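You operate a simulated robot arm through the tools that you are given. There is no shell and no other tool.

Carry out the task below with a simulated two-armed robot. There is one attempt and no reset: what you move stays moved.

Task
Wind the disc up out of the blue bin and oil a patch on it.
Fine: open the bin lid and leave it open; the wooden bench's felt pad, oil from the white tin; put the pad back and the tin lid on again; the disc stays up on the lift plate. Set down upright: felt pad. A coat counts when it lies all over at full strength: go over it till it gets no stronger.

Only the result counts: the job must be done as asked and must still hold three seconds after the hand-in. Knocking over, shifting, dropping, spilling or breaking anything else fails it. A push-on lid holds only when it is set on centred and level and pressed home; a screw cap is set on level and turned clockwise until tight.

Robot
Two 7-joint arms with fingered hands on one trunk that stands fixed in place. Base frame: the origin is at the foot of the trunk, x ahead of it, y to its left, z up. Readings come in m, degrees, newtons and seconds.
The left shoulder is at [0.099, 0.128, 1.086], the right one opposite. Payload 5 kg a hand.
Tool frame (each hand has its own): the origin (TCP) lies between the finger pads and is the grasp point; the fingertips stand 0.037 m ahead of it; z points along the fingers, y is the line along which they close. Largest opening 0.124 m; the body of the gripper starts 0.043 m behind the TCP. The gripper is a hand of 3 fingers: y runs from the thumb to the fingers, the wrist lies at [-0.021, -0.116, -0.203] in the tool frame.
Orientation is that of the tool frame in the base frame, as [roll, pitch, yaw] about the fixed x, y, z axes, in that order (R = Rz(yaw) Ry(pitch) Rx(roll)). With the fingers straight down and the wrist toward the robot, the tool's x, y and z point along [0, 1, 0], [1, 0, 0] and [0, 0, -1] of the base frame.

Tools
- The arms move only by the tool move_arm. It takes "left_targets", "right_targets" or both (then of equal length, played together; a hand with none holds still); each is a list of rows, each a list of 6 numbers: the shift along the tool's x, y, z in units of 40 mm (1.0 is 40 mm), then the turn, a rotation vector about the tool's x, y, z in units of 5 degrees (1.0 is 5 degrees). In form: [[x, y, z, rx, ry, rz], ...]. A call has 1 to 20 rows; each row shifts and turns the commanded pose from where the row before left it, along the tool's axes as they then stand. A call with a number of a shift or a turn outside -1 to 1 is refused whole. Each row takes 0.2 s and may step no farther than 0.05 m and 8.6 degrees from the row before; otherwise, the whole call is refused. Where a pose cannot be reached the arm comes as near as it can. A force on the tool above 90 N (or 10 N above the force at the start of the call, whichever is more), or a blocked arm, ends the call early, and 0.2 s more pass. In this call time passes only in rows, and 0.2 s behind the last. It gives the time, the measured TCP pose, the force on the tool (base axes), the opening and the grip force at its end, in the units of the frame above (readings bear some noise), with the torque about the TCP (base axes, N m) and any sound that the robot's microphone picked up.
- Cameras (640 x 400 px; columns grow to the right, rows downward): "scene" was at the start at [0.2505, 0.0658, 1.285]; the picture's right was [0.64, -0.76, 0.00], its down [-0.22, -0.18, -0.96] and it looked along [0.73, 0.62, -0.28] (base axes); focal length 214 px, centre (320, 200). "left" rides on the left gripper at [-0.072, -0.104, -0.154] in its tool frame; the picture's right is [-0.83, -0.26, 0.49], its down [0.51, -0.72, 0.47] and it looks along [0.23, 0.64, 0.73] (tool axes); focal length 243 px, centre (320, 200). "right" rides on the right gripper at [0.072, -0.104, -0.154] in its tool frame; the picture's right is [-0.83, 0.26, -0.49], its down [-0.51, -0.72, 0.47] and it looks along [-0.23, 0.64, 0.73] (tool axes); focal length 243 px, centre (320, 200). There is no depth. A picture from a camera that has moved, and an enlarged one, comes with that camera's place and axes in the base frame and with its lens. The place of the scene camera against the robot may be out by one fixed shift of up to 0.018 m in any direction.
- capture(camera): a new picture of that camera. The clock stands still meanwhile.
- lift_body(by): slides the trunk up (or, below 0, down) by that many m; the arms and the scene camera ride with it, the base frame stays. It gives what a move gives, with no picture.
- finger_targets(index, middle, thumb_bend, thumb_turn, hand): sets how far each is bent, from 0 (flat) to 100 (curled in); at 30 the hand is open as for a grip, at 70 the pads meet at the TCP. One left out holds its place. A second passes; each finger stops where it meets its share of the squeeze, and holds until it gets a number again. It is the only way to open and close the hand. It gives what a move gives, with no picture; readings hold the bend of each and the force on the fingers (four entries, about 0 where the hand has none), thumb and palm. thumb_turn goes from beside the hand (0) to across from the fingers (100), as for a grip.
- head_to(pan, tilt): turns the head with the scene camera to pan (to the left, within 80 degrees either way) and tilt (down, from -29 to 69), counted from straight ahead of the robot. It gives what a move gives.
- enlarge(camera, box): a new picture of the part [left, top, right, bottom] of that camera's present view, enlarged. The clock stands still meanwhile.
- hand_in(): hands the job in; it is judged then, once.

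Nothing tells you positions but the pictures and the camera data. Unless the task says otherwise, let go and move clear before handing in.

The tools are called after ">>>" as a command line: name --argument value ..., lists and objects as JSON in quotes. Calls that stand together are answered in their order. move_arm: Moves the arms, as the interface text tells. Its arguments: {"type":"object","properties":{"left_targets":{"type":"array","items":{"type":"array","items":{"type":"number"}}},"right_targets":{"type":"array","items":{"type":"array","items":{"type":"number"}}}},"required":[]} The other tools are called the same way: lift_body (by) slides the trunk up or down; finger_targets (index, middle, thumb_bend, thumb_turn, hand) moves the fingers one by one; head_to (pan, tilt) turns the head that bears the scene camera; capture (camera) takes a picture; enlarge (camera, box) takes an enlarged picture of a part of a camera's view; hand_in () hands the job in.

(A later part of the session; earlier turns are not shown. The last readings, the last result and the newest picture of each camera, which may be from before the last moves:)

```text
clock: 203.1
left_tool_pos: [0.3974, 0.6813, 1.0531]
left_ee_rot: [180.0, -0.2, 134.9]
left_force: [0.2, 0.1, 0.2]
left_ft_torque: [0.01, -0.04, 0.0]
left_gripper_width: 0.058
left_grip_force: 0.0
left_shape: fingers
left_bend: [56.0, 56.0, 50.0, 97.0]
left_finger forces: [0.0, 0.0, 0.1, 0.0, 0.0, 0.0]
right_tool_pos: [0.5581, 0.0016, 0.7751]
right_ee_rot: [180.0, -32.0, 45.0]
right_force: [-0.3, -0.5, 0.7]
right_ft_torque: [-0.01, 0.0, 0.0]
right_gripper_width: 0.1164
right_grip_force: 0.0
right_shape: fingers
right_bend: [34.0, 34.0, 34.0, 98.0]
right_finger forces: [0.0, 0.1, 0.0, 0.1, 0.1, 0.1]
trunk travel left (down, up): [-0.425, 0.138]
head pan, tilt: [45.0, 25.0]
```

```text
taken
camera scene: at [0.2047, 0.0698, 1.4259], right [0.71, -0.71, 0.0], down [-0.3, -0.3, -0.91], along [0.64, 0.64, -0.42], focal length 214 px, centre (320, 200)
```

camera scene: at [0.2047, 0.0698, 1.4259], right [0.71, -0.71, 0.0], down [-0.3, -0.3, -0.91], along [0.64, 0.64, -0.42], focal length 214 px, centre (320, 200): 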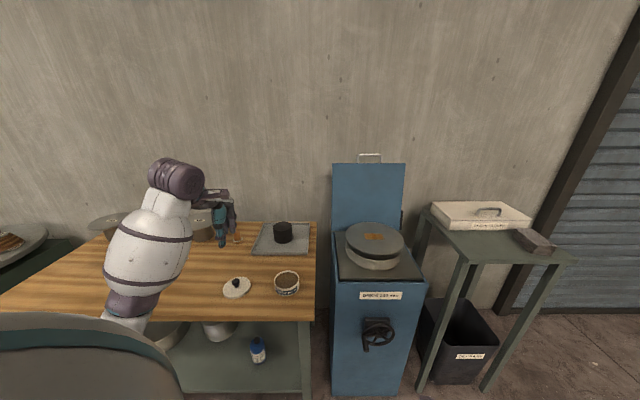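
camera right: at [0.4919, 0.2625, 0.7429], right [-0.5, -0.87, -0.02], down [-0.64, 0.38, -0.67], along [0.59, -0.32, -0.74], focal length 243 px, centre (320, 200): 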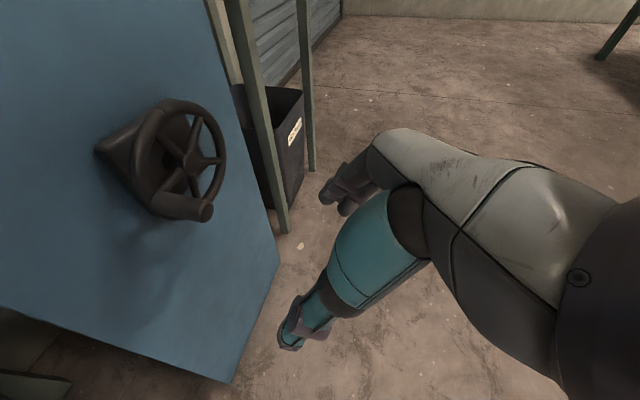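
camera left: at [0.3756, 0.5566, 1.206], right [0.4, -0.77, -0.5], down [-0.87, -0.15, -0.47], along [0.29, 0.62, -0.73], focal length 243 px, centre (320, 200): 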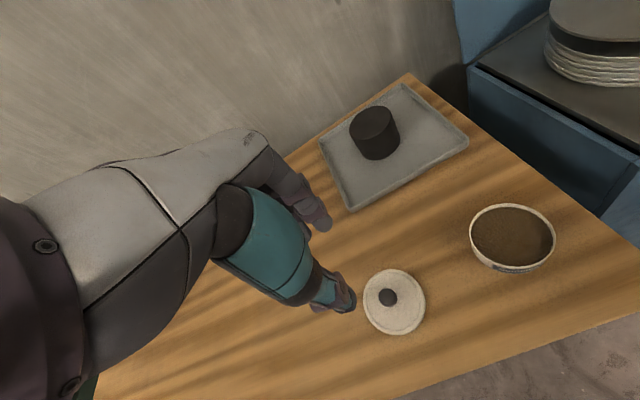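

>>> enlarge --camera "left" --box '[350, 190, 570, 350]'

```text
2.50 times, centred on (460, 270) of left
camera zoom: at [0.3756, 0.5566, 1.206], right [0.4, -0.77, -0.5], down [-0.87, -0.15, -0.47], along [0.29, 0.62, -0.73], focal length 606 px, centre (-30, 25)
```

zoom: 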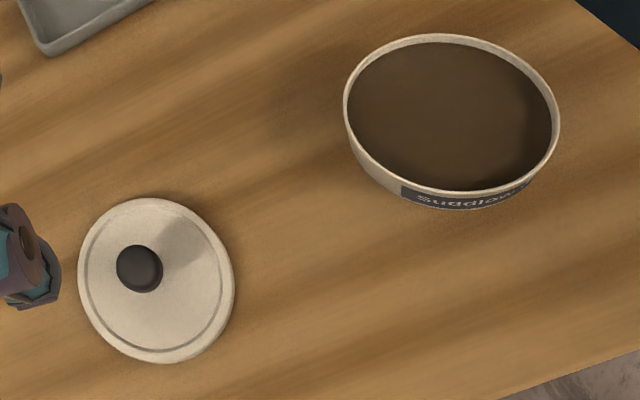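

>>> move_arm --left_targets '[[-0.06, -0.1, 1, 0, 0, 0], [0, 0, 1, 0, 0, 0], [0, 0, 1, 0, 0, 0], [0, 0, 0.8, 0, 0, 0]]'

>>> enlarge --camera "left" --box '[260, 180, 420, 320]'

>>> enlarge --camera "scene" --box '[190, 210, 310, 310]'

```text
clock: 204.1
left_tool_pos: [0.3952, 0.6782, 0.9061]
left_ee_rot: [179.9, -0.3, 135.0]
left_force: [0.1, -0.2, -1.1]
left_ft_torque: [-0.02, 0.02, -0.01]
left_gripper_width: 0.0581
left_grip_force: 0.1
left_shape: fingers
left_bend: [56.0, 56.0, 50.0, 97.0]
left_finger forces: [0.0, 0.1, 0.1, 0.1, 0.0, 0.0]
right_tool_pos: [0.5561, 0.0025, 0.7736]
right_ee_rot: [179.9, -32.0, 45.0]
right_force: [1.0, -0.1, 0.0]
right_ft_torque: [0.02, 0.01, -0.01]
right_gripper_width: 0.1164
right_grip_force: 0.0
right_shape: fingers
right_bend: [34.0, 34.0, 34.0, 98.0]
right_finger forces: [0.0, 0.1, 0.0, 0.0, 0.0, 0.0]
trunk travel left (down, up): [-0.425, 0.138]
head pan, tilt: [45.0, 25.0]
```

```text
2.86 times, centred on (340, 250) of left
camera zoom: at [0.3739, 0.5534, 1.0584], right [0.4, -0.77, -0.5], down [-0.87, -0.15, -0.47], along [0.29, 0.62, -0.73], focal length 693 px, centre (263, 57)
```

zoom: 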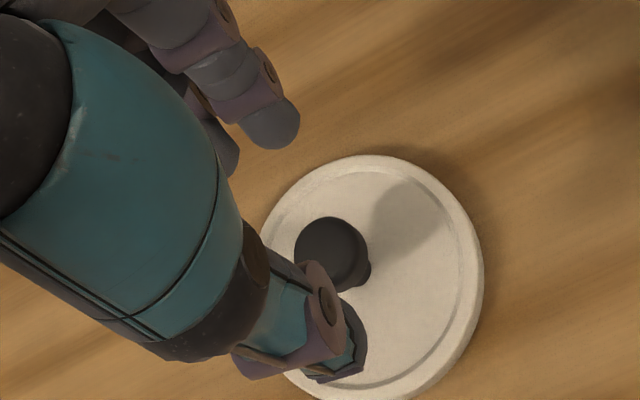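

```text
4.00 times, centred on (250, 260) of scene
camera zoom: at [0.2049, 0.0707, 1.4258], right [0.71, -0.71, 0.0], down [-0.3, -0.3, -0.91], along [0.64, 0.64, -0.42], focal length 858 px, centre (600, -40)
```

zoom: 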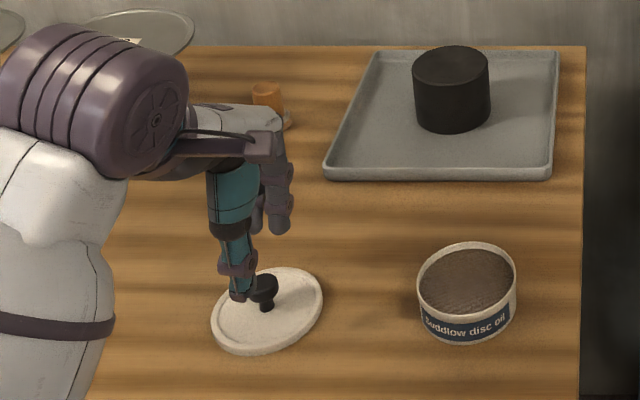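

>>> move_arm --left_targets '[[-0.05, -0.05, 0.5, 0, 0, 0], [0, 0, 0.4, 0, 0, 0], [0, 0, 0.27, 0, 0, 0]]'

>>> enlarge --camera "left" --box '[260, 180, 420, 320]'

```text
clock: 204.9
left_tool_pos: [0.3936, 0.6755, 0.8545]
left_ee_rot: [179.9, -0.2, 134.9]
left_force: [-0.3, -0.1, 0.4]
left_ft_torque: [-0.02, 0.02, 0.0]
left_gripper_width: 0.058
left_grip_force: 0.0
left_shape: fingers
left_bend: [56.0, 56.0, 50.0, 97.0]
left_finger forces: [0.0, 0.1, 0.0, 0.0, 0.1, 0.0]
right_tool_pos: [0.5561, 0.0003, 0.7757]
right_ee_rot: [-180.0, -32.0, 45.0]
right_force: [-0.3, -1.3, -1.0]
right_ft_torque: [0.0, -0.02, 0.01]
right_gripper_width: 0.1166
right_grip_force: 0.0
right_shape: fingers
right_bend: [34.0, 34.0, 34.0, 98.0]
right_finger forces: [0.1, 0.0, 0.0, 0.1, 0.0, 0.0]
trunk travel left (down, up): [-0.425, 0.138]
head pan, tilt: [45.0, 25.0]
```

```text
2.86 times, centred on (340, 250) of left
camera zoom: at [0.3721, 0.5507, 1.0089], right [0.4, -0.77, -0.5], down [-0.87, -0.15, -0.47], along [0.29, 0.62, -0.73], focal length 693 px, centre (263, 57)
```

zoom: 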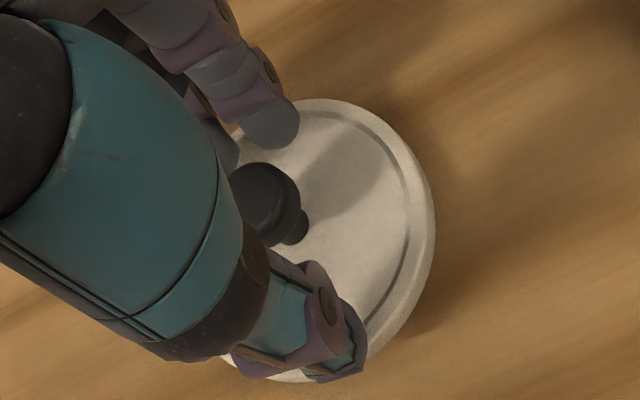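

>>> finger_targets --hand "left" --index 74 --middle 74 --thumb_bend 74

>>> move_arm --left_targets '[[0, 0, -0.3, 0, 0, 0], [0, 0, -0.6, 0, 0, 0], [0, 0, -0.8, 0, 0, 0]]'

>>> enlarge --camera "scene" --box '[190, 210, 310, 310]'

>>> enlarge --camera "left" --box '[260, 180, 420, 320]'

```text
clock: 205.9
left_tool_pos: [0.3941, 0.6757, 0.8571]
left_ee_rot: [179.9, -0.3, 134.9]
left_force: [-0.6, -0.3, 1.6]
left_ft_torque: [-0.09, 0.09, -0.07]
left_gripper_width: 0.0182
left_grip_force: 16.5
left_shape: fingers
left_bend: [73.0, 73.0, 65.0, 96.0]
left_finger forces: [8.6, 9.0, 0.0, 0.0, 15.2, 0.1]
right_tool_pos: [0.5567, 0.0012, 0.7748]
right_ee_rot: [-179.9, -32.0, 44.9]
right_force: [-0.5, 0.2, -0.2]
right_ft_torque: [0.01, -0.03, -0.03]
right_gripper_width: 0.1164
right_grip_force: 0.2
right_shape: fingers
right_bend: [34.0, 34.0, 34.0, 98.0]
right_finger forces: [0.0, 0.1, 0.0, 0.0, 0.0, 0.1]
trunk travel left (down, up): [-0.425, 0.138]
head pan, tilt: [45.0, 25.0]
```

```text
clock: 206.7
left_tool_pos: [0.393, 0.6736, 0.9232]
left_ee_rot: [179.9, -0.2, 135.0]
left_force: [0.7, 0.2, 0.3]
left_ft_torque: [-0.02, 0.0, 0.03]
left_gripper_width: 0.0171
left_grip_force: 15.1
left_shape: fingers
left_bend: [73.0, 73.0, 65.0, 95.0]
left_finger forces: [7.2, 7.8, 0.0, 0.1, 15.3, 0.0]
right_tool_pos: [0.5576, 0.0015, 0.7743]
right_ee_rot: [180.0, -31.9, 45.0]
right_force: [0.7, 0.1, 0.2]
right_ft_torque: [-0.01, 0.01, 0.0]
right_gripper_width: 0.1164
right_grip_force: 0.1
right_shape: fingers
right_bend: [34.0, 34.0, 34.0, 98.0]
right_finger forces: [0.0, 0.0, 0.0, 0.0, 0.0, 0.1]
trunk travel left (down, up): [-0.425, 0.138]
head pan, tilt: [45.0, 25.0]
```

```text
4.00 times, centred on (250, 260) of scene
camera zoom: at [0.2053, 0.0706, 1.4258], right [0.71, -0.71, 0.0], down [-0.3, -0.3, -0.91], along [0.64, 0.64, -0.42], focal length 858 px, centre (600, -40)
```

zoom: 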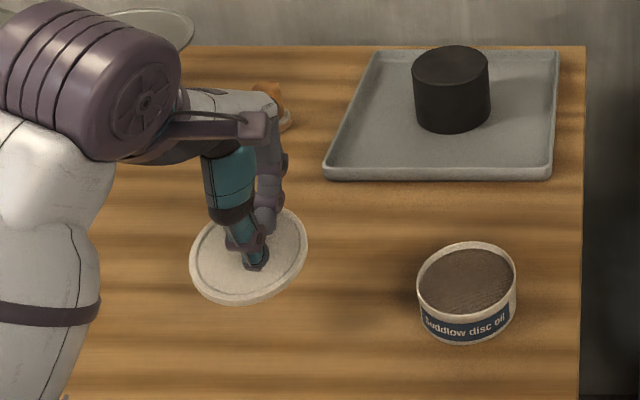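

```text
2.86 times, centred on (340, 250) of left
camera zoom: at [0.3709, 0.5491, 1.0766], right [0.4, -0.77, -0.49], down [-0.87, -0.15, -0.47], along [0.29, 0.62, -0.73], focal length 693 px, centre (263, 57)
```

zoom: 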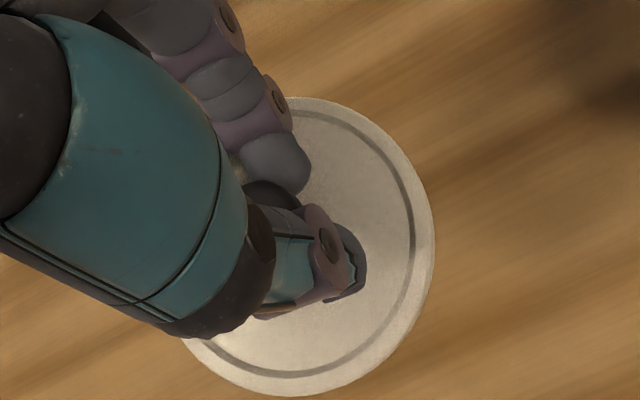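

The lid is held level. I'll carry it toward the tin, stop just short and above, and measure the tin's centre.

>>> move_arm --left_targets '[[0, 0, -0.9, 0, 0, 0], [-0.8, 0.05, 0, 0, 0, 0], [-0.8, 0.05, 0, 0, 0, 0], [-0.8, 0.05, 0, 0, 0, 0]]'

>>> capture --camera "left"

>>> enlarge --camera "left" --box '[330, 180, 480, 320]'

```text
clock: 207.7
left_tool_pos: [0.4689, 0.6073, 0.9593]
left_ee_rot: [179.9, -0.2, 135.0]
left_force: [1.0, -1.2, -0.7]
left_ft_torque: [-0.02, 0.04, 0.01]
left_gripper_width: 0.0168
left_grip_force: 15.0
left_shape: fingers
left_bend: [73.0, 73.0, 65.0, 95.0]
left_finger forces: [7.1, 7.7, 0.0, 0.0, 15.2, 0.1]
right_tool_pos: [0.5578, 0.0016, 0.7734]
right_ee_rot: [-180.0, -32.1, 45.0]
right_force: [-1.3, -1.2, -0.4]
right_ft_torque: [-0.01, 0.03, 0.01]
right_gripper_width: 0.1162
right_grip_force: 0.0
right_shape: fingers
right_bend: [34.0, 34.0, 34.0, 98.0]
right_finger forces: [0.0, 0.0, 0.0, 0.0, 0.1, 0.0]
trunk travel left (down, up): [-0.425, 0.138]
head pan, tilt: [45.0, 25.0]
```

```text
taken
camera left: at [0.4471, 0.4837, 1.112], right [0.4, -0.77, -0.5], down [-0.87, -0.15, -0.47], along [0.29, 0.62, -0.73], focal length 243 px, centre (320, 200)
```

left: 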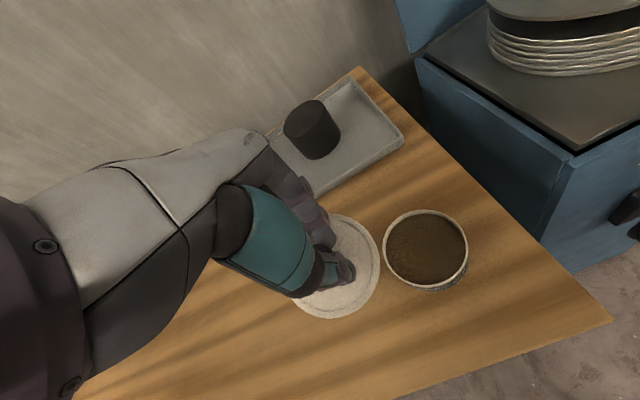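

```text
2.86 times, centred on (405, 250) of left
camera zoom: at [0.4471, 0.4837, 1.112], right [0.4, -0.77, -0.5], down [-0.87, -0.15, -0.47], along [0.29, 0.62, -0.73], focal length 693 px, centre (77, 57)
```

zoom: 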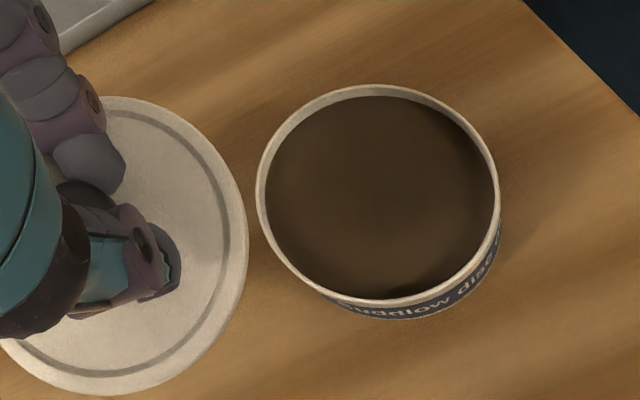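

>>> move_arm --left_targets '[[-0.7, 0.03, 0, 0, 0, 0], [-0.7, 0.0, 0, 0, 0, 0], [-0.64, 0.0, 0, 0, 0, 0], [0, 0, 0.4, 0, 0, 0]]'

>>> enlarge --camera "left" --box '[270, 180, 420, 320]'

>>> enlarge --camera "scene" --box '[255, 240, 325, 310]'

```text
clock: 208.7
left_tool_pos: [0.5241, 0.5519, 0.9387]
left_ee_rot: [179.9, -0.2, 135.0]
left_force: [-0.3, 0.8, 0.3]
left_ft_torque: [0.0, -0.04, 0.03]
left_gripper_width: 0.0168
left_grip_force: 14.6
left_shape: fingers
left_bend: [73.0, 73.0, 65.0, 95.0]
left_finger forces: [7.0, 7.7, 0.1, 0.0, 15.3, 0.1]
right_tool_pos: [0.5568, 0.0021, 0.7748]
right_ee_rot: [179.9, -32.0, 45.1]
right_force: [-0.8, 0.0, -0.9]
right_ft_torque: [0.01, -0.02, -0.02]
right_gripper_width: 0.1166
right_grip_force: 0.0
right_shape: fingers
right_bend: [34.0, 34.0, 34.0, 98.0]
right_finger forces: [0.1, 0.1, 0.0, 0.1, 0.0, 0.0]
trunk travel left (down, up): [-0.425, 0.138]
head pan, tilt: [45.0, 25.0]
```

```text
2.86 times, centred on (345, 250) of left
camera zoom: at [0.5032, 0.4277, 1.0924], right [0.4, -0.77, -0.49], down [-0.87, -0.15, -0.47], along [0.29, 0.62, -0.73], focal length 693 px, centre (249, 57)
```

zoom: 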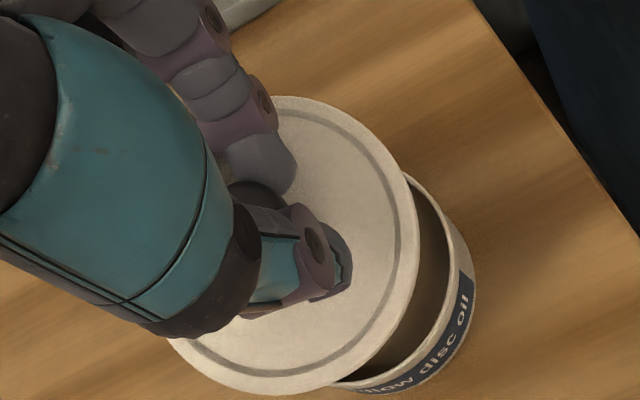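

```text
5.71 times, centred on (290, 275) of scene
camera zoom: at [0.2048, 0.071, 1.4258], right [0.71, -0.71, 0.0], down [-0.3, -0.3, -0.91], along [0.64, 0.64, -0.42], focal length 1226 px, centre (491, -229)
```

zoom: 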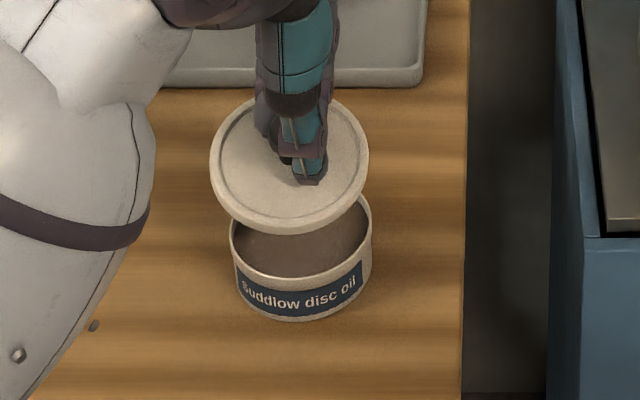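

>>> move_arm --left_targets '[[-0.09, 0.01, 0.4, 0, 0, 0], [0, 0, 0.4, 0, 0, 0]]'

>>> enlarge --camera "left" --box '[270, 180, 420, 320]'

>>> enlarge --camera "scene" --box '[265, 250, 315, 300]'

```text
clock: 209.3
left_tool_pos: [0.5266, 0.5512, 0.9098]
left_ee_rot: [179.9, -0.3, 135.0]
left_force: [0.0, 0.8, -0.2]
left_ft_torque: [0.0, -0.01, -0.04]
left_gripper_width: 0.0168
left_grip_force: 15.0
left_shape: fingers
left_bend: [73.0, 73.0, 65.0, 95.0]
left_finger forces: [7.1, 7.7, 0.0, 0.1, 15.2, 0.1]
right_tool_pos: [0.5562, 0.0012, 0.7749]
right_ee_rot: [-179.8, -32.1, 44.8]
right_force: [0.0, -0.7, -0.2]
right_ft_torque: [-0.01, -0.01, 0.01]
right_gripper_width: 0.1163
right_grip_force: 0.0
right_shape: fingers
right_bend: [34.0, 34.0, 34.0, 98.0]
right_finger forces: [0.1, 0.0, 0.1, 0.2, 0.0, 0.0]
trunk travel left (down, up): [-0.425, 0.138]
head pan, tilt: [45.0, 25.0]
```

```text
2.86 times, centred on (345, 250) of left
camera zoom: at [0.5063, 0.4265, 1.0625], right [0.4, -0.77, -0.5], down [-0.87, -0.15, -0.47], along [0.29, 0.62, -0.73], focal length 693 px, centre (249, 57)
```

zoom: 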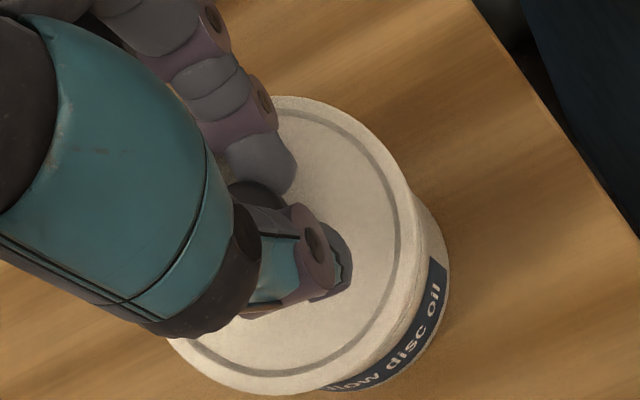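

```text
8.00 times, centred on (290, 275) of scene
camera zoom: at [0.2049, 0.0709, 1.4258], right [0.71, -0.71, 0.0], down [-0.3, -0.3, -0.91], along [0.64, 0.64, -0.42], focal length 1716 px, centre (560, -400)
```

zoom: 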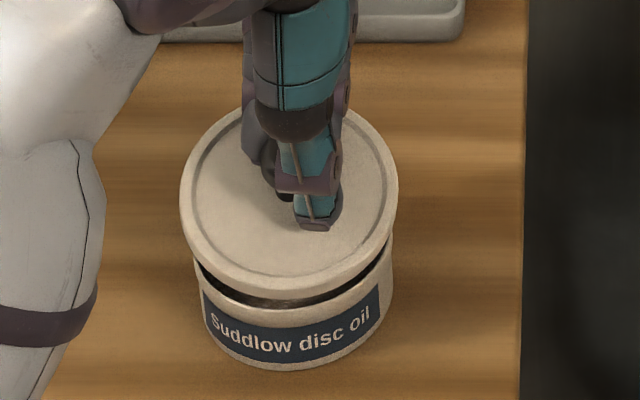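

>>> move_arm --left_targets '[[0, -0.02, 0.15, 0, 0, 0], [0, 0, 0.1, 0, 0, 0]]'

>>> enlarge --camera "scene" --box '[265, 250, 315, 300]'

>>> enlarge --camera "left" --box '[270, 180, 420, 320]'

```text
clock: 209.9
left_tool_pos: [0.5268, 0.5505, 0.9004]
left_ee_rot: [179.9, -0.2, 135.0]
left_force: [-0.4, -0.5, 0.2]
left_ft_torque: [-0.02, -0.01, -0.02]
left_gripper_width: 0.0171
left_grip_force: 15.3
left_shape: fingers
left_bend: [73.0, 73.0, 65.0, 95.0]
left_finger forces: [7.0, 7.7, 0.0, 0.0, 15.3, 0.1]
right_tool_pos: [0.5572, 0.0025, 0.7741]
right_ee_rot: [180.0, -32.0, 45.1]
right_force: [0.9, -0.4, -0.5]
right_ft_torque: [-0.01, -0.01, 0.0]
right_gripper_width: 0.1166
right_grip_force: 0.2
right_shape: fingers
right_bend: [34.0, 34.0, 34.0, 98.0]
right_finger forces: [0.0, 0.0, 0.0, 0.1, 0.0, 0.1]
trunk travel left (down, up): [-0.425, 0.138]
head pan, tilt: [45.0, 25.0]
```

```text
8.00 times, centred on (290, 275) of scene
camera zoom: at [0.2051, 0.0708, 1.4258], right [0.71, -0.71, 0.0], down [-0.3, -0.3, -0.91], along [0.64, 0.64, -0.42], focal length 1716 px, centre (560, -400)
```

zoom: 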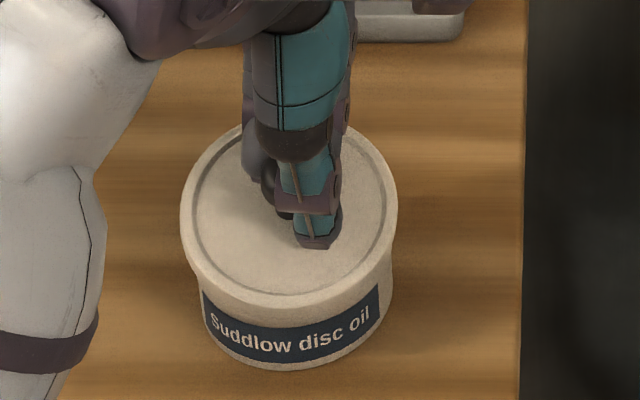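

```text
2.86 times, centred on (345, 250) of left
camera zoom: at [0.5054, 0.4262, 1.0531], right [0.4, -0.77, -0.5], down [-0.87, -0.15, -0.47], along [0.29, 0.62, -0.73], focal length 693 px, centre (249, 57)
```

zoom: 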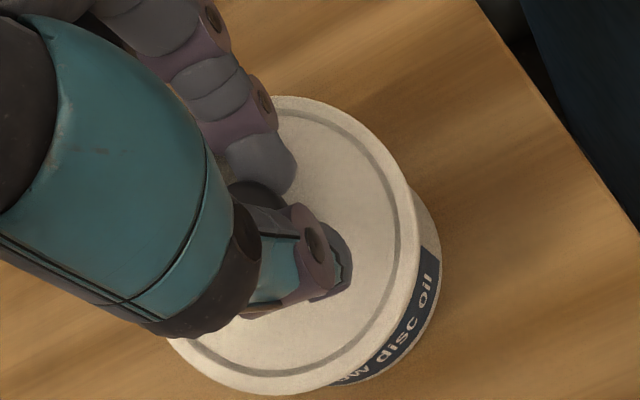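

>>> move_arm --left_targets '[[0, 0, 0.1, 0, 0, 0]]'

>>> move_arm --left_targets '[[0, 0, 0.08, 0, 0, 0]]'

>>> move_arm --left_targets '[[0, 0, 0.08, 0, 0, 0]]'

>>> enlarge --camera "scene" --box '[265, 250, 315, 300]'

```text
clock: 210.3
left_tool_pos: [0.5261, 0.5513, 0.8951]
left_ee_rot: [179.9, -0.2, 135.0]
left_force: [-0.5, 1.0, -0.3]
left_ft_torque: [0.01, 0.0, -0.04]
left_gripper_width: 0.0169
left_grip_force: 14.4
left_shape: fingers
left_bend: [73.0, 73.0, 65.0, 95.0]
left_finger forces: [7.1, 7.7, 0.0, 0.0, 15.2, 0.0]
right_tool_pos: [0.5578, 0.0015, 0.7757]
right_ee_rot: [-179.9, -32.0, 45.0]
right_force: [-0.9, -0.1, 0.3]
right_ft_torque: [-0.02, 0.01, -0.02]
right_gripper_width: 0.1166
right_grip_force: 0.0
right_shape: fingers
right_bend: [34.0, 34.0, 34.0, 98.0]
right_finger forces: [0.0, 0.0, 0.1, 0.1, 0.0, 0.0]
trunk travel left (down, up): [-0.425, 0.138]
head pan, tilt: [45.0, 25.0]
```

```text
clock: 210.7
left_tool_pos: [0.5277, 0.5504, 0.892]
left_ee_rot: [180.0, -0.3, 135.0]
left_force: [-0.2, 0.3, -0.5]
left_ft_torque: [0.0, 0.0, 0.0]
left_gripper_width: 0.0169
left_grip_force: 15.7
left_shape: fingers
left_bend: [73.0, 73.0, 65.0, 95.0]
left_finger forces: [7.0, 7.7, 0.1, 0.1, 15.2, 0.0]
right_tool_pos: [0.5584, 0.0023, 0.7741]
right_ee_rot: [179.9, -32.0, 45.0]
right_force: [0.6, 0.7, 0.2]
right_ft_torque: [0.0, 0.01, -0.01]
right_gripper_width: 0.1164
right_grip_force: 0.0
right_shape: fingers
right_bend: [34.0, 34.0, 34.0, 98.0]
right_finger forces: [0.0, 0.0, 0.1, 0.0, 0.1, 0.0]
trunk travel left (down, up): [-0.425, 0.138]
head pan, tilt: [45.0, 25.0]
```

```text
clock: 211.1
left_tool_pos: [0.5277, 0.5508, 0.8896]
left_ee_rot: [179.8, -0.1, 135.0]
left_force: [0.6, -1.0, 3.7]
left_ft_torque: [-0.12, 0.05, -0.02]
left_gripper_width: 0.0166
left_grip_force: 16.1
left_shape: fingers
left_bend: [73.0, 73.0, 66.0, 95.0]
left_finger forces: [7.8, 8.5, 0.0, 0.0, 15.3, 0.0]
right_tool_pos: [0.557, 0.0026, 0.7759]
right_ee_rot: [-180.0, -32.0, 45.0]
right_force: [-0.4, 0.6, -0.8]
right_ft_torque: [-0.03, 0.01, -0.01]
right_gripper_width: 0.1164
right_grip_force: 0.0
right_shape: fingers
right_bend: [34.0, 34.0, 34.0, 98.0]
right_finger forces: [0.0, 0.0, 0.0, 0.1, 0.0, 0.1]
trunk travel left (down, up): [-0.425, 0.138]
head pan, tilt: [45.0, 25.0]
```

```text
8.00 times, centred on (290, 275) of scene
camera zoom: at [0.2048, 0.0704, 1.4259], right [0.71, -0.71, 0.0], down [-0.3, -0.3, -0.91], along [0.64, 0.64, -0.42], focal length 1716 px, centre (560, -400)
```

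zoom: 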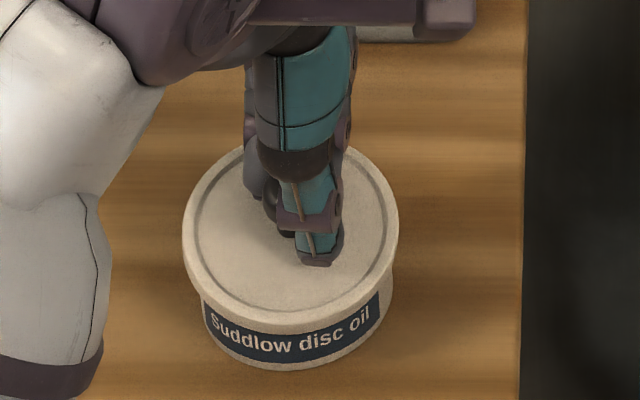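

>>> move_arm --left_targets '[[0, 0, 0.08, 0, 0, 0]]'

>>> move_arm --left_targets '[[0, 0, 0.08, 0, 0, 0]]'

>>> enlarge --camera "scene" --box '[265, 250, 315, 300]'

>>> enlarge --camera "left" --box '[270, 180, 420, 320]'

```text
clock: 211.5
left_tool_pos: [0.5269, 0.5506, 0.8869]
left_ee_rot: [179.8, -0.1, 135.0]
left_force: [0.9, 1.4, 6.5]
left_ft_torque: [-0.18, 0.03, 0.0]
left_gripper_width: 0.0166
left_grip_force: 16.6
left_shape: fingers
left_bend: [73.0, 73.0, 66.0, 95.0]
left_finger forces: [8.9, 9.7, 0.0, 0.0, 15.1, 0.0]
right_tool_pos: [0.5581, 0.0013, 0.7741]
right_ee_rot: [-179.9, -31.9, 45.0]
right_force: [0.6, 1.0, -0.7]
right_ft_torque: [-0.01, 0.0, -0.01]
right_gripper_width: 0.1166
right_grip_force: 0.0
right_shape: fingers
right_bend: [34.0, 34.0, 34.0, 98.0]
right_finger forces: [0.0, 0.0, 0.0, 0.0, 0.0, 0.1]
trunk travel left (down, up): [-0.425, 0.138]
head pan, tilt: [45.0, 25.0]
```

```text
clock: 211.9
left_tool_pos: [0.5261, 0.5513, 0.8843]
left_ee_rot: [179.8, -0.1, 135.0]
left_force: [1.8, 1.0, 10.5]
left_ft_torque: [-0.21, 0.0, -0.01]
left_gripper_width: 0.016
left_grip_force: 16.7
left_shape: fingers
left_bend: [73.0, 73.0, 67.0, 95.0]
left_finger forces: [8.8, 10.0, 0.0, 0.0, 14.9, 0.0]
right_tool_pos: [0.5574, 0.0012, 0.7754]
right_ee_rot: [-180.0, -32.1, 45.1]
right_force: [-1.5, -0.1, 0.9]
right_ft_torque: [-0.02, -0.02, -0.05]
right_gripper_width: 0.1164
right_grip_force: 0.1
right_shape: fingers
right_bend: [34.0, 34.0, 34.0, 98.0]
right_finger forces: [0.0, 0.0, 0.1, 0.0, 0.0, 0.0]
trunk travel left (down, up): [-0.425, 0.138]
head pan, tilt: [45.0, 25.0]
```

```text
8.00 times, centred on (290, 275) of scene
camera zoom: at [0.2043, 0.0698, 1.426], right [0.71, -0.71, 0.0], down [-0.3, -0.3, -0.91], along [0.64, 0.64, -0.42], focal length 1716 px, centre (560, -400)
```

zoom: 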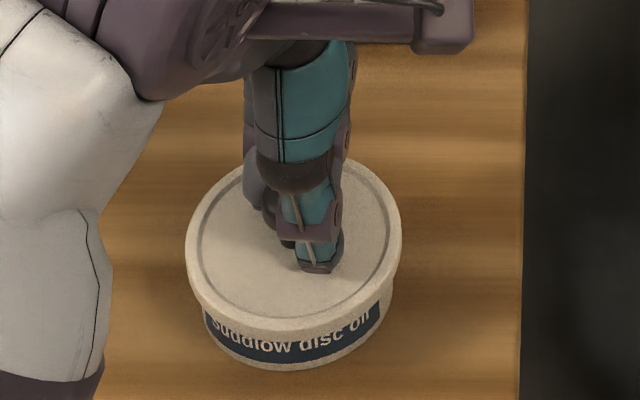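

```text
2.86 times, centred on (345, 250) of left
camera zoom: at [0.5037, 0.4258, 1.0377], right [0.4, -0.77, -0.5], down [-0.87, -0.15, -0.47], along [0.29, 0.62, -0.73], focal length 693 px, centre (249, 57)
```

zoom: 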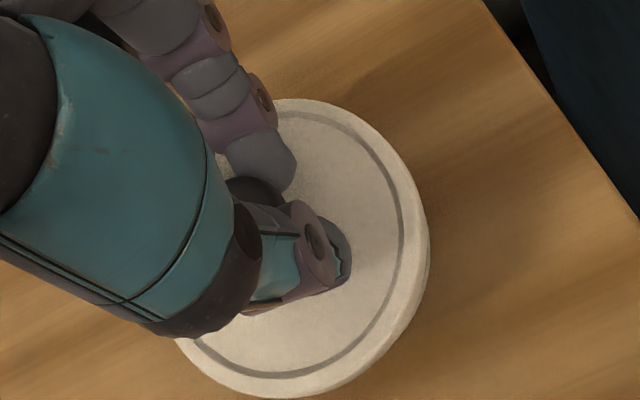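

>>> move_arm --left_targets '[[0, 0, 0.08, 0, 0, 0]]'

>>> move_arm --left_targets '[[0, 0, 0.08, 0, 0, 0]]'

>>> enlarge --camera "scene" --box '[265, 250, 315, 300]'

```text
clock: 212.3
left_tool_pos: [0.5255, 0.5496, 0.8816]
left_ee_rot: [179.7, -0.1, 134.9]
left_force: [2.0, 0.6, 17.7]
left_ft_torque: [-0.25, 0.12, -0.09]
left_gripper_width: 0.0137
left_grip_force: 17.6
left_shape: fingers
left_bend: [73.0, 74.0, 68.0, 95.0]
left_finger forces: [6.7, 10.1, 0.0, 0.0, 18.3, 0.1]
right_tool_pos: [0.5571, 0.0015, 0.7762]
right_ee_rot: [-179.9, -32.1, 44.9]
right_force: [0.4, -0.1, 0.7]
right_ft_torque: [0.02, -0.01, 0.0]
right_gripper_width: 0.1166
right_grip_force: 0.0
right_shape: fingers
right_bend: [34.0, 34.0, 34.0, 98.0]
right_finger forces: [0.0, 0.0, 0.0, 0.0, 0.0, 0.0]
trunk travel left (down, up): [-0.425, 0.138]
head pan, tilt: [45.0, 25.0]
```

```text
clock: 212.7
left_tool_pos: [0.526, 0.549, 0.8815]
left_ee_rot: [179.5, -0.1, 134.9]
left_force: [3.2, -1.5, 38.2]
left_ft_torque: [-0.82, 0.46, -0.03]
left_gripper_width: 0.0134
left_grip_force: 28.3
left_shape: fingers
left_bend: [73.0, 73.0, 69.0, 95.0]
left_finger forces: [8.0, 9.3, 0.0, 0.1, 40.5, 0.1]
right_tool_pos: [0.5562, -0.0006, 0.7767]
right_ee_rot: [-179.9, -32.2, 45.0]
right_force: [-0.2, -0.2, -0.5]
right_ft_torque: [0.05, -0.03, 0.02]
right_gripper_width: 0.1165
right_grip_force: 0.1
right_shape: fingers
right_bend: [34.0, 34.0, 34.0, 98.0]
right_finger forces: [0.0, 0.0, 0.0, 0.0, 0.0, 0.0]
trunk travel left (down, up): [-0.425, 0.138]
head pan, tilt: [45.0, 25.0]
```

```text
8.00 times, centred on (290, 275) of scene
camera zoom: at [0.2023, 0.0676, 1.4267], right [0.71, -0.71, 0.0], down [-0.3, -0.3, -0.91], along [0.64, 0.64, -0.42], focal length 1716 px, centre (560, -400)
```

zoom: 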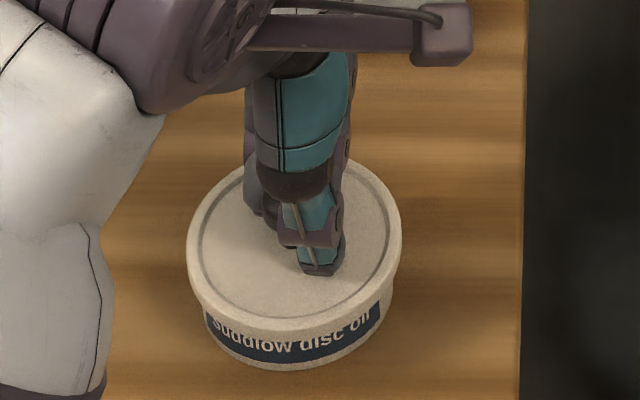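

>>> move_arm --left_targets '[[0, 0, -0.1, 0, 0, 0]]'

>>> finger_targets --hand "left" --index 60 --middle 60 --thumb_bend 58

>>> enlarge --camera "left" --box '[270, 180, 420, 320]'

>>> enlarge --camera "scene" --box '[265, 250, 315, 300]'

```text
clock: 213.1
left_tool_pos: [0.5241, 0.5499, 0.8814]
left_ee_rot: [179.9, -0.2, 134.9]
left_force: [3.2, -0.9, 20.7]
left_ft_torque: [-0.5, 0.22, -0.03]
left_gripper_width: 0.0133
left_grip_force: 20.3
left_shape: fingers
left_bend: [73.0, 73.0, 69.0, 95.0]
left_finger forces: [7.2, 8.3, 0.1, 0.0, 25.0, 0.0]
right_tool_pos: [0.557, 0.0006, 0.7755]
right_ee_rot: [-180.0, -32.1, 45.0]
right_force: [0.6, 0.2, 1.2]
right_ft_torque: [0.03, 0.03, -0.03]
right_gripper_width: 0.1165
right_grip_force: 0.0
right_shape: fingers
right_bend: [34.0, 34.0, 34.0, 98.0]
right_finger forces: [0.1, 0.0, 0.0, 0.0, 0.0, 0.1]
trunk travel left (down, up): [-0.425, 0.138]
head pan, tilt: [45.0, 25.0]
```

```text
clock: 214.1
left_tool_pos: [0.5254, 0.5503, 0.8835]
left_ee_rot: [179.8, -0.2, 134.9]
left_force: [-2.0, -7.3, 20.3]
left_ft_torque: [-0.08, 0.08, -0.04]
left_gripper_width: 0.0273
left_grip_force: 11.9
left_shape: fingers
left_bend: [71.0, 65.0, 57.0, 97.0]
left_finger forces: [16.1, 8.5, 0.0, 0.1, 0.0, 0.0]
right_tool_pos: [0.5562, -0.0004, 0.7753]
right_ee_rot: [-179.9, -32.0, 45.0]
right_force: [0.0, 0.6, -1.0]
right_ft_torque: [0.0, -0.04, 0.03]
right_gripper_width: 0.1166
right_grip_force: 0.1
right_shape: fingers
right_bend: [34.0, 34.0, 34.0, 98.0]
right_finger forces: [0.0, 0.0, 0.0, 0.0, 0.1, 0.0]
trunk travel left (down, up): [-0.425, 0.138]
head pan, tilt: [45.0, 25.0]
```

```text
2.86 times, centred on (345, 250) of left
camera zoom: at [0.5027, 0.425, 1.0362], right [0.4, -0.77, -0.5], down [-0.87, -0.15, -0.47], along [0.29, 0.62, -0.73], focal length 693 px, centre (249, 57)
```

zoom: 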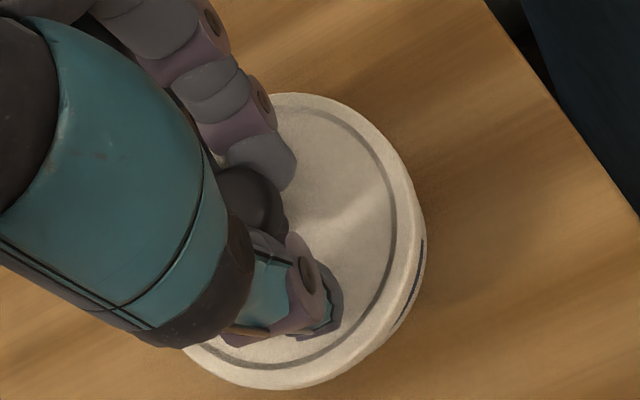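

```text
8.00 times, centred on (290, 275) of scene
camera zoom: at [0.2032, 0.0682, 1.4262], right [0.71, -0.71, 0.0], down [-0.3, -0.3, -0.91], along [0.64, 0.64, -0.42], focal length 1716 px, centre (560, -400)
```

zoom: 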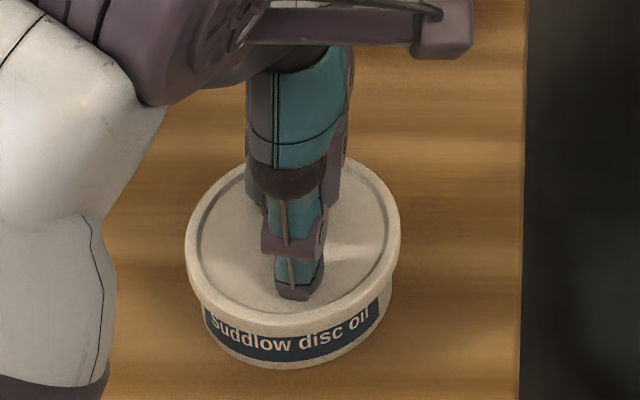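

>>> move_arm --left_targets '[[0, 0, -0.1, 0, 0, 0], [0, 0, -0.15, 0, 0, 0], [0, 0, -0.2, 0, 0, 0]]'

>>> enlarge --camera "left" --box '[270, 180, 420, 320]'

>>> enlarge --camera "scene" --box '[265, 250, 315, 300]'

```text
clock: 214.9
left_tool_pos: [0.5271, 0.5504, 0.8979]
left_ee_rot: [179.9, -0.2, 135.0]
left_force: [-0.3, 0.7, 1.0]
left_ft_torque: [0.02, 0.01, 0.02]
left_gripper_width: 0.0407
left_grip_force: 0.1
left_shape: fingers
left_bend: [60.0, 60.0, 57.0, 97.0]
left_finger forces: [0.0, 0.1, 0.0, 0.0, 0.1, 0.0]
right_tool_pos: [0.5568, 0.0004, 0.7755]
right_ee_rot: [179.9, -32.0, 45.0]
right_force: [0.2, -0.2, -0.6]
right_ft_torque: [-0.01, 0.01, 0.02]
right_gripper_width: 0.1164
right_grip_force: 0.0
right_shape: fingers
right_bend: [34.0, 34.0, 34.0, 98.0]
right_finger forces: [0.0, 0.0, 0.1, 0.0, 0.0, 0.0]
trunk travel left (down, up): [-0.425, 0.138]
head pan, tilt: [45.0, 25.0]
```

```text
2.86 times, centred on (345, 250) of left
camera zoom: at [0.5048, 0.4259, 1.0519], right [0.4, -0.77, -0.5], down [-0.87, -0.15, -0.47], along [0.29, 0.62, -0.73], focal length 693 px, centre (249, 57)
```

zoom: 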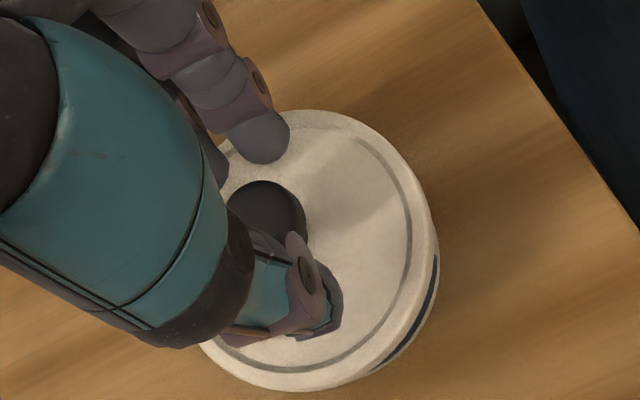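

```text
8.00 times, centred on (290, 275) of scene
camera zoom: at [0.2047, 0.0702, 1.4258], right [0.71, -0.71, 0.0], down [-0.3, -0.3, -0.91], along [0.64, 0.64, -0.42], focal length 1716 px, centre (560, -400)
```

zoom: 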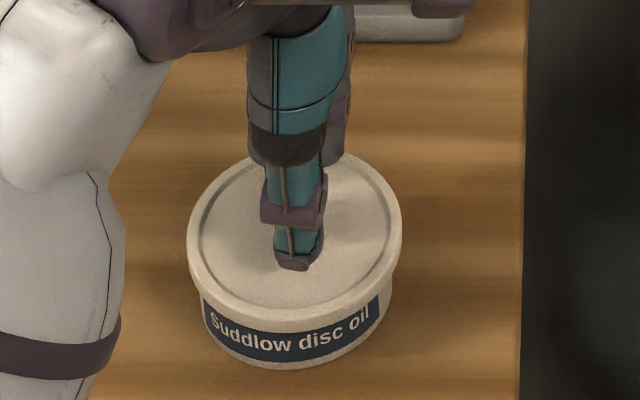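

>>> move_arm --left_targets '[[0, 0, -0.5, 0, 0, 0], [0, 0, -0.9, 0, 0, 0], [0, 0, -0.6, 0, 0, 0]]'

>>> finger_targets --hand "left" --index 74 --middle 74 --thumb_bend 72

>>> capture --camera "left"

>>> enlarge --camera "left" --box '[270, 180, 420, 320]'

>>> enlarge --camera "scene" --box '[265, 240, 315, 300]'

```text
clock: 215.7
left_tool_pos: [0.5239, 0.5511, 0.9787]
left_ee_rot: [179.9, -0.2, 135.0]
left_force: [0.2, 0.0, -0.3]
left_ft_torque: [0.0, 0.01, -0.01]
left_gripper_width: 0.0408
left_grip_force: 0.1
left_shape: fingers
left_bend: [60.0, 60.0, 57.0, 97.0]
left_finger forces: [0.1, 0.0, 0.0, 0.1, 0.0, 0.0]
right_tool_pos: [0.5576, 0.0025, 0.7742]
right_ee_rot: [-180.0, -32.0, 45.0]
right_force: [-0.4, -0.7, -0.9]
right_ft_torque: [-0.01, 0.0, 0.0]
right_gripper_width: 0.1163
right_grip_force: 0.1
right_shape: fingers
right_bend: [34.0, 34.0, 34.0, 98.0]
right_finger forces: [0.0, 0.1, 0.0, 0.0, 0.1, 0.0]
trunk travel left (down, up): [-0.425, 0.138]
head pan, tilt: [45.0, 25.0]
```

```text
clock: 216.7
left_tool_pos: [0.5247, 0.5503, 0.9776]
left_ee_rot: [179.9, -0.1, 134.9]
left_force: [-0.7, 0.2, 0.1]
left_ft_torque: [0.04, -0.01, 0.0]
left_gripper_width: 0.0014
left_grip_force: 0.1
left_shape: fingers
left_bend: [73.0, 74.0, 71.0, 97.0]
left_finger forces: [0.1, 0.0, 0.0, 0.0, 0.0, 0.0]
right_tool_pos: [0.5573, 0.0025, 0.7745]
right_ee_rot: [180.0, -31.9, 45.1]
right_force: [-0.6, 0.3, -0.3]
right_ft_torque: [-0.03, 0.05, -0.05]
right_gripper_width: 0.1166
right_grip_force: 0.1
right_shape: fingers
right_bend: [34.0, 34.0, 34.0, 98.0]
right_finger forces: [0.0, 0.0, 0.1, 0.0, 0.0, 0.1]
trunk travel left (down, up): [-0.425, 0.138]
head pan, tilt: [45.0, 25.0]
```

```text
taken
camera left: at [0.5033, 0.4263, 1.1317], right [0.4, -0.77, -0.5], down [-0.87, -0.15, -0.47], along [0.29, 0.62, -0.73], focal length 243 px, centre (320, 200)
```

left: 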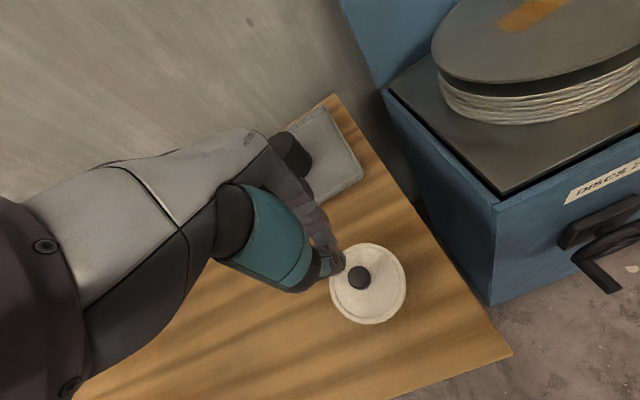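

```text
2.86 times, centred on (345, 250) of left
camera zoom: at [0.5033, 0.4263, 1.1317], right [0.4, -0.77, -0.5], down [-0.87, -0.15, -0.47], along [0.29, 0.62, -0.73], focal length 693 px, centre (249, 57)
```

zoom: 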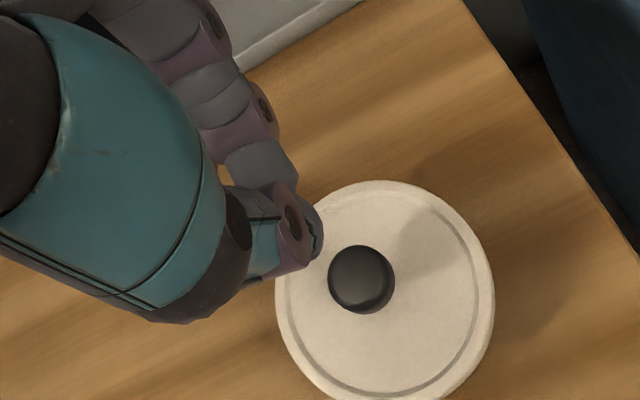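

```text
6.67 times, centred on (290, 270) of scene
camera zoom: at [0.2051, 0.0707, 1.4258], right [0.71, -0.71, 0.0], down [-0.3, -0.3, -0.91], along [0.64, 0.64, -0.42], focal length 1430 px, centre (520, -267)
```

zoom: 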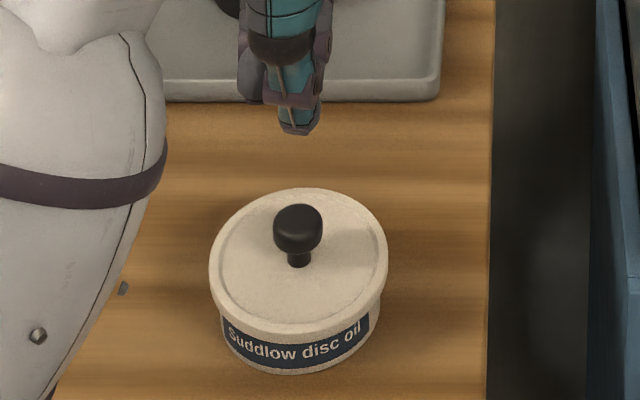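

>>> move_arm --left_targets '[[0, 0, 0.8, 0, 0, 0], [0, 0, 0.6, 0, 0, 0]]'

>>> move_arm --left_targets '[[0, 0, 0.2, 0, 0, 0], [0, 0, 0.12, 0, 0, 0]]'

>>> enlarge --camera "left" --box '[270, 180, 420, 320]'

>>> enlarge --camera "scene" --box '[265, 240, 315, 300]'

```text
clock: 217.3
left_tool_pos: [0.5247, 0.5529, 0.9227]
left_ee_rot: [180.0, -0.1, 134.9]
left_force: [-1.2, 0.5, 0.0]
left_ft_torque: [0.02, -0.02, -0.03]
left_gripper_width: 0.0012
left_grip_force: 0.0
left_shape: fingers
left_bend: [73.0, 74.0, 71.0, 97.0]
left_finger forces: [0.0, 0.0, 0.0, 0.0, 0.0, 0.0]
right_tool_pos: [0.5563, 0.0018, 0.7741]
right_ee_rot: [-179.9, -32.0, 45.0]
right_force: [-0.9, 0.5, 0.1]
right_ft_torque: [0.0, -0.02, 0.01]
right_gripper_width: 0.1168
right_grip_force: 0.1
right_shape: fingers
right_bend: [34.0, 34.0, 34.0, 98.0]
right_finger forces: [0.1, 0.0, 0.1, 0.0, 0.0, 0.0]
trunk travel left (down, up): [-0.425, 0.138]
head pan, tilt: [45.0, 25.0]
```

```text
clock: 217.9
left_tool_pos: [0.5261, 0.551, 0.9101]
left_ee_rot: [179.9, -0.2, 134.9]
left_force: [0.2, 0.8, 0.6]
left_ft_torque: [0.04, 0.04, 0.0]
left_gripper_width: 0.0014
left_grip_force: 0.0
left_shape: fingers
left_bend: [73.0, 74.0, 71.0, 97.0]
left_finger forces: [0.1, 0.0, 0.0, 0.1, 0.0, 0.0]
right_tool_pos: [0.5571, 0.0018, 0.7744]
right_ee_rot: [180.0, -32.0, 45.0]
right_force: [0.6, 0.1, 0.3]
right_ft_torque: [0.01, -0.03, 0.04]
right_gripper_width: 0.1164
right_grip_force: 0.0
right_shape: fingers
right_bend: [34.0, 34.0, 34.0, 98.0]
right_finger forces: [0.1, 0.1, 0.0, 0.0, 0.0, 0.0]
trunk travel left (down, up): [-0.425, 0.138]
head pan, tilt: [45.0, 25.0]
```

```text
2.86 times, centred on (345, 250) of left
camera zoom: at [0.5043, 0.4271, 1.0626], right [0.4, -0.77, -0.5], down [-0.87, -0.15, -0.47], along [0.29, 0.62, -0.73], focal length 693 px, centre (249, 57)
```

zoom: 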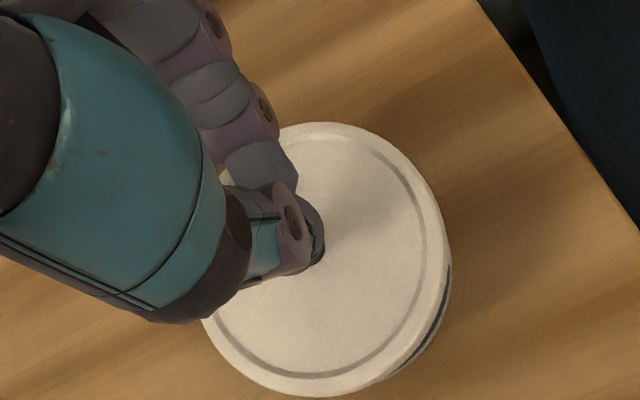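

```text
6.67 times, centred on (290, 270) of scene
camera zoom: at [0.2049, 0.0705, 1.4258], right [0.71, -0.71, 0.0], down [-0.3, -0.3, -0.91], along [0.64, 0.64, -0.42], focal length 1430 px, centre (520, -267)
```

zoom: 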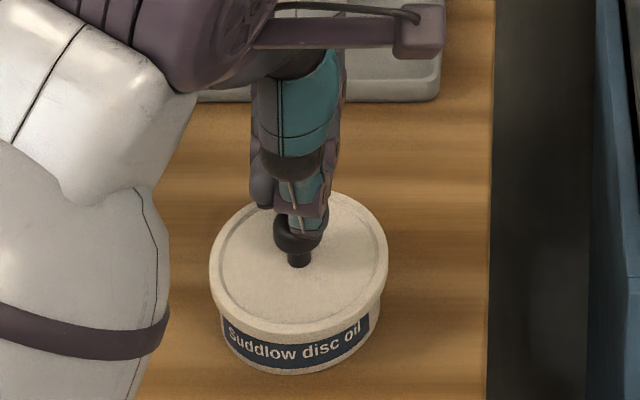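

>>> move_arm --left_targets '[[0.05, 0, 0.12, 0, 0, 0]]'

>>> move_arm --left_targets '[[0, 0, 0.12, 0, 0, 0]]'

>>> move_arm --left_targets '[[0, 0, 0.12, 0, 0, 0]]'

>>> enlarge --camera "scene" --box '[265, 240, 315, 300]'

```text
clock: 218.3
left_tool_pos: [0.5241, 0.5504, 0.9084]
left_ee_rot: [179.5, -0.1, 135.0]
left_force: [0.1, -2.8, 25.5]
left_ft_torque: [-0.34, 0.15, 0.03]
left_gripper_width: 0.0006
left_grip_force: 15.9
left_shape: fingers
left_bend: [73.0, 74.0, 72.0, 97.0]
left_finger forces: [0.1, 0.0, 0.0, 0.1, 31.1, 0.0]
right_tool_pos: [0.5559, 0.0005, 0.7759]
right_ee_rot: [179.9, -32.0, 45.1]
right_force: [-0.7, 0.3, -0.4]
right_ft_torque: [0.0, 0.0, -0.03]
right_gripper_width: 0.1163
right_grip_force: 0.0
right_shape: fingers
right_bend: [34.0, 34.0, 34.0, 98.0]
right_finger forces: [0.0, 0.0, 0.0, 0.0, 0.0, 0.0]
trunk travel left (down, up): [-0.425, 0.138]
head pan, tilt: [45.0, 25.0]
```

```text
clock: 218.7
left_tool_pos: [0.5222, 0.5494, 0.9068]
left_ee_rot: [179.1, 0.0, 134.9]
left_force: [-1.2, -5.8, 56.0]
left_ft_torque: [-0.68, 0.38, 0.02]
left_gripper_width: 0.0
left_grip_force: 32.4
left_shape: fingers
left_bend: [73.0, 74.0, 73.0, 97.0]
left_finger forces: [0.1, 0.0, 0.0, 0.0, 65.8, 0.0]
right_tool_pos: [0.5557, -0.0008, 0.7777]
right_ee_rot: [179.9, -32.3, 45.0]
right_force: [-0.1, -0.3, 0.6]
right_ft_torque: [0.01, -0.02, -0.01]
right_gripper_width: 0.1165
right_grip_force: 0.2
right_shape: fingers
right_bend: [34.0, 34.0, 34.0, 98.0]
right_finger forces: [0.0, 0.0, 0.1, 0.0, 0.0, 0.0]
trunk travel left (down, up): [-0.425, 0.138]
head pan, tilt: [45.0, 25.0]
```

```text
clock: 219.1
left_tool_pos: [0.5217, 0.5476, 0.9071]
left_ee_rot: [178.8, -0.1, 134.9]
left_force: [-2.6, -7.5, 85.1]
left_ft_torque: [-0.86, 0.41, 0.0]
left_gripper_width: 0.0001
left_grip_force: 46.1
left_shape: fingers
left_bend: [73.0, 74.0, 74.0, 97.0]
left_finger forces: [0.0, 0.0, 0.1, 0.0, 93.1, 0.0]
right_tool_pos: [0.5539, -0.0028, 0.7781]
right_ee_rot: [180.0, -32.6, 45.0]
right_force: [0.3, -0.2, 0.7]
right_ft_torque: [-0.02, -0.01, -0.03]
right_gripper_width: 0.1166
right_grip_force: 0.1
right_shape: fingers
right_bend: [34.0, 34.0, 34.0, 98.0]
right_finger forces: [0.0, 0.1, 0.0, 0.1, 0.0, 0.0]
trunk travel left (down, up): [-0.425, 0.138]
head pan, tilt: [45.0, 25.0]
```

```text
6.67 times, centred on (290, 270) of scene
camera zoom: at [0.1979, 0.0629, 1.4277], right [0.71, -0.71, 0.0], down [-0.29, -0.29, -0.91], along [0.64, 0.64, -0.42], focal length 1430 px, centre (520, -267)
```

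zoom: 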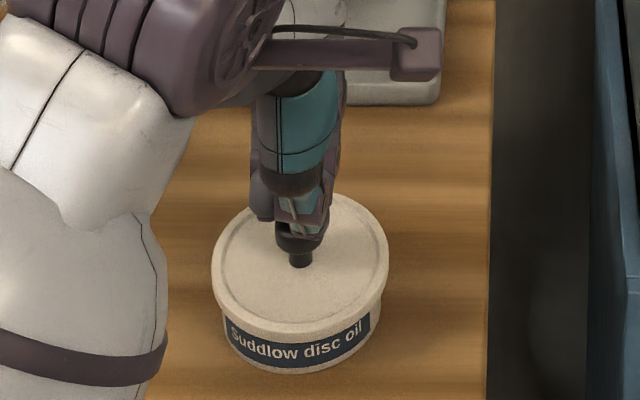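

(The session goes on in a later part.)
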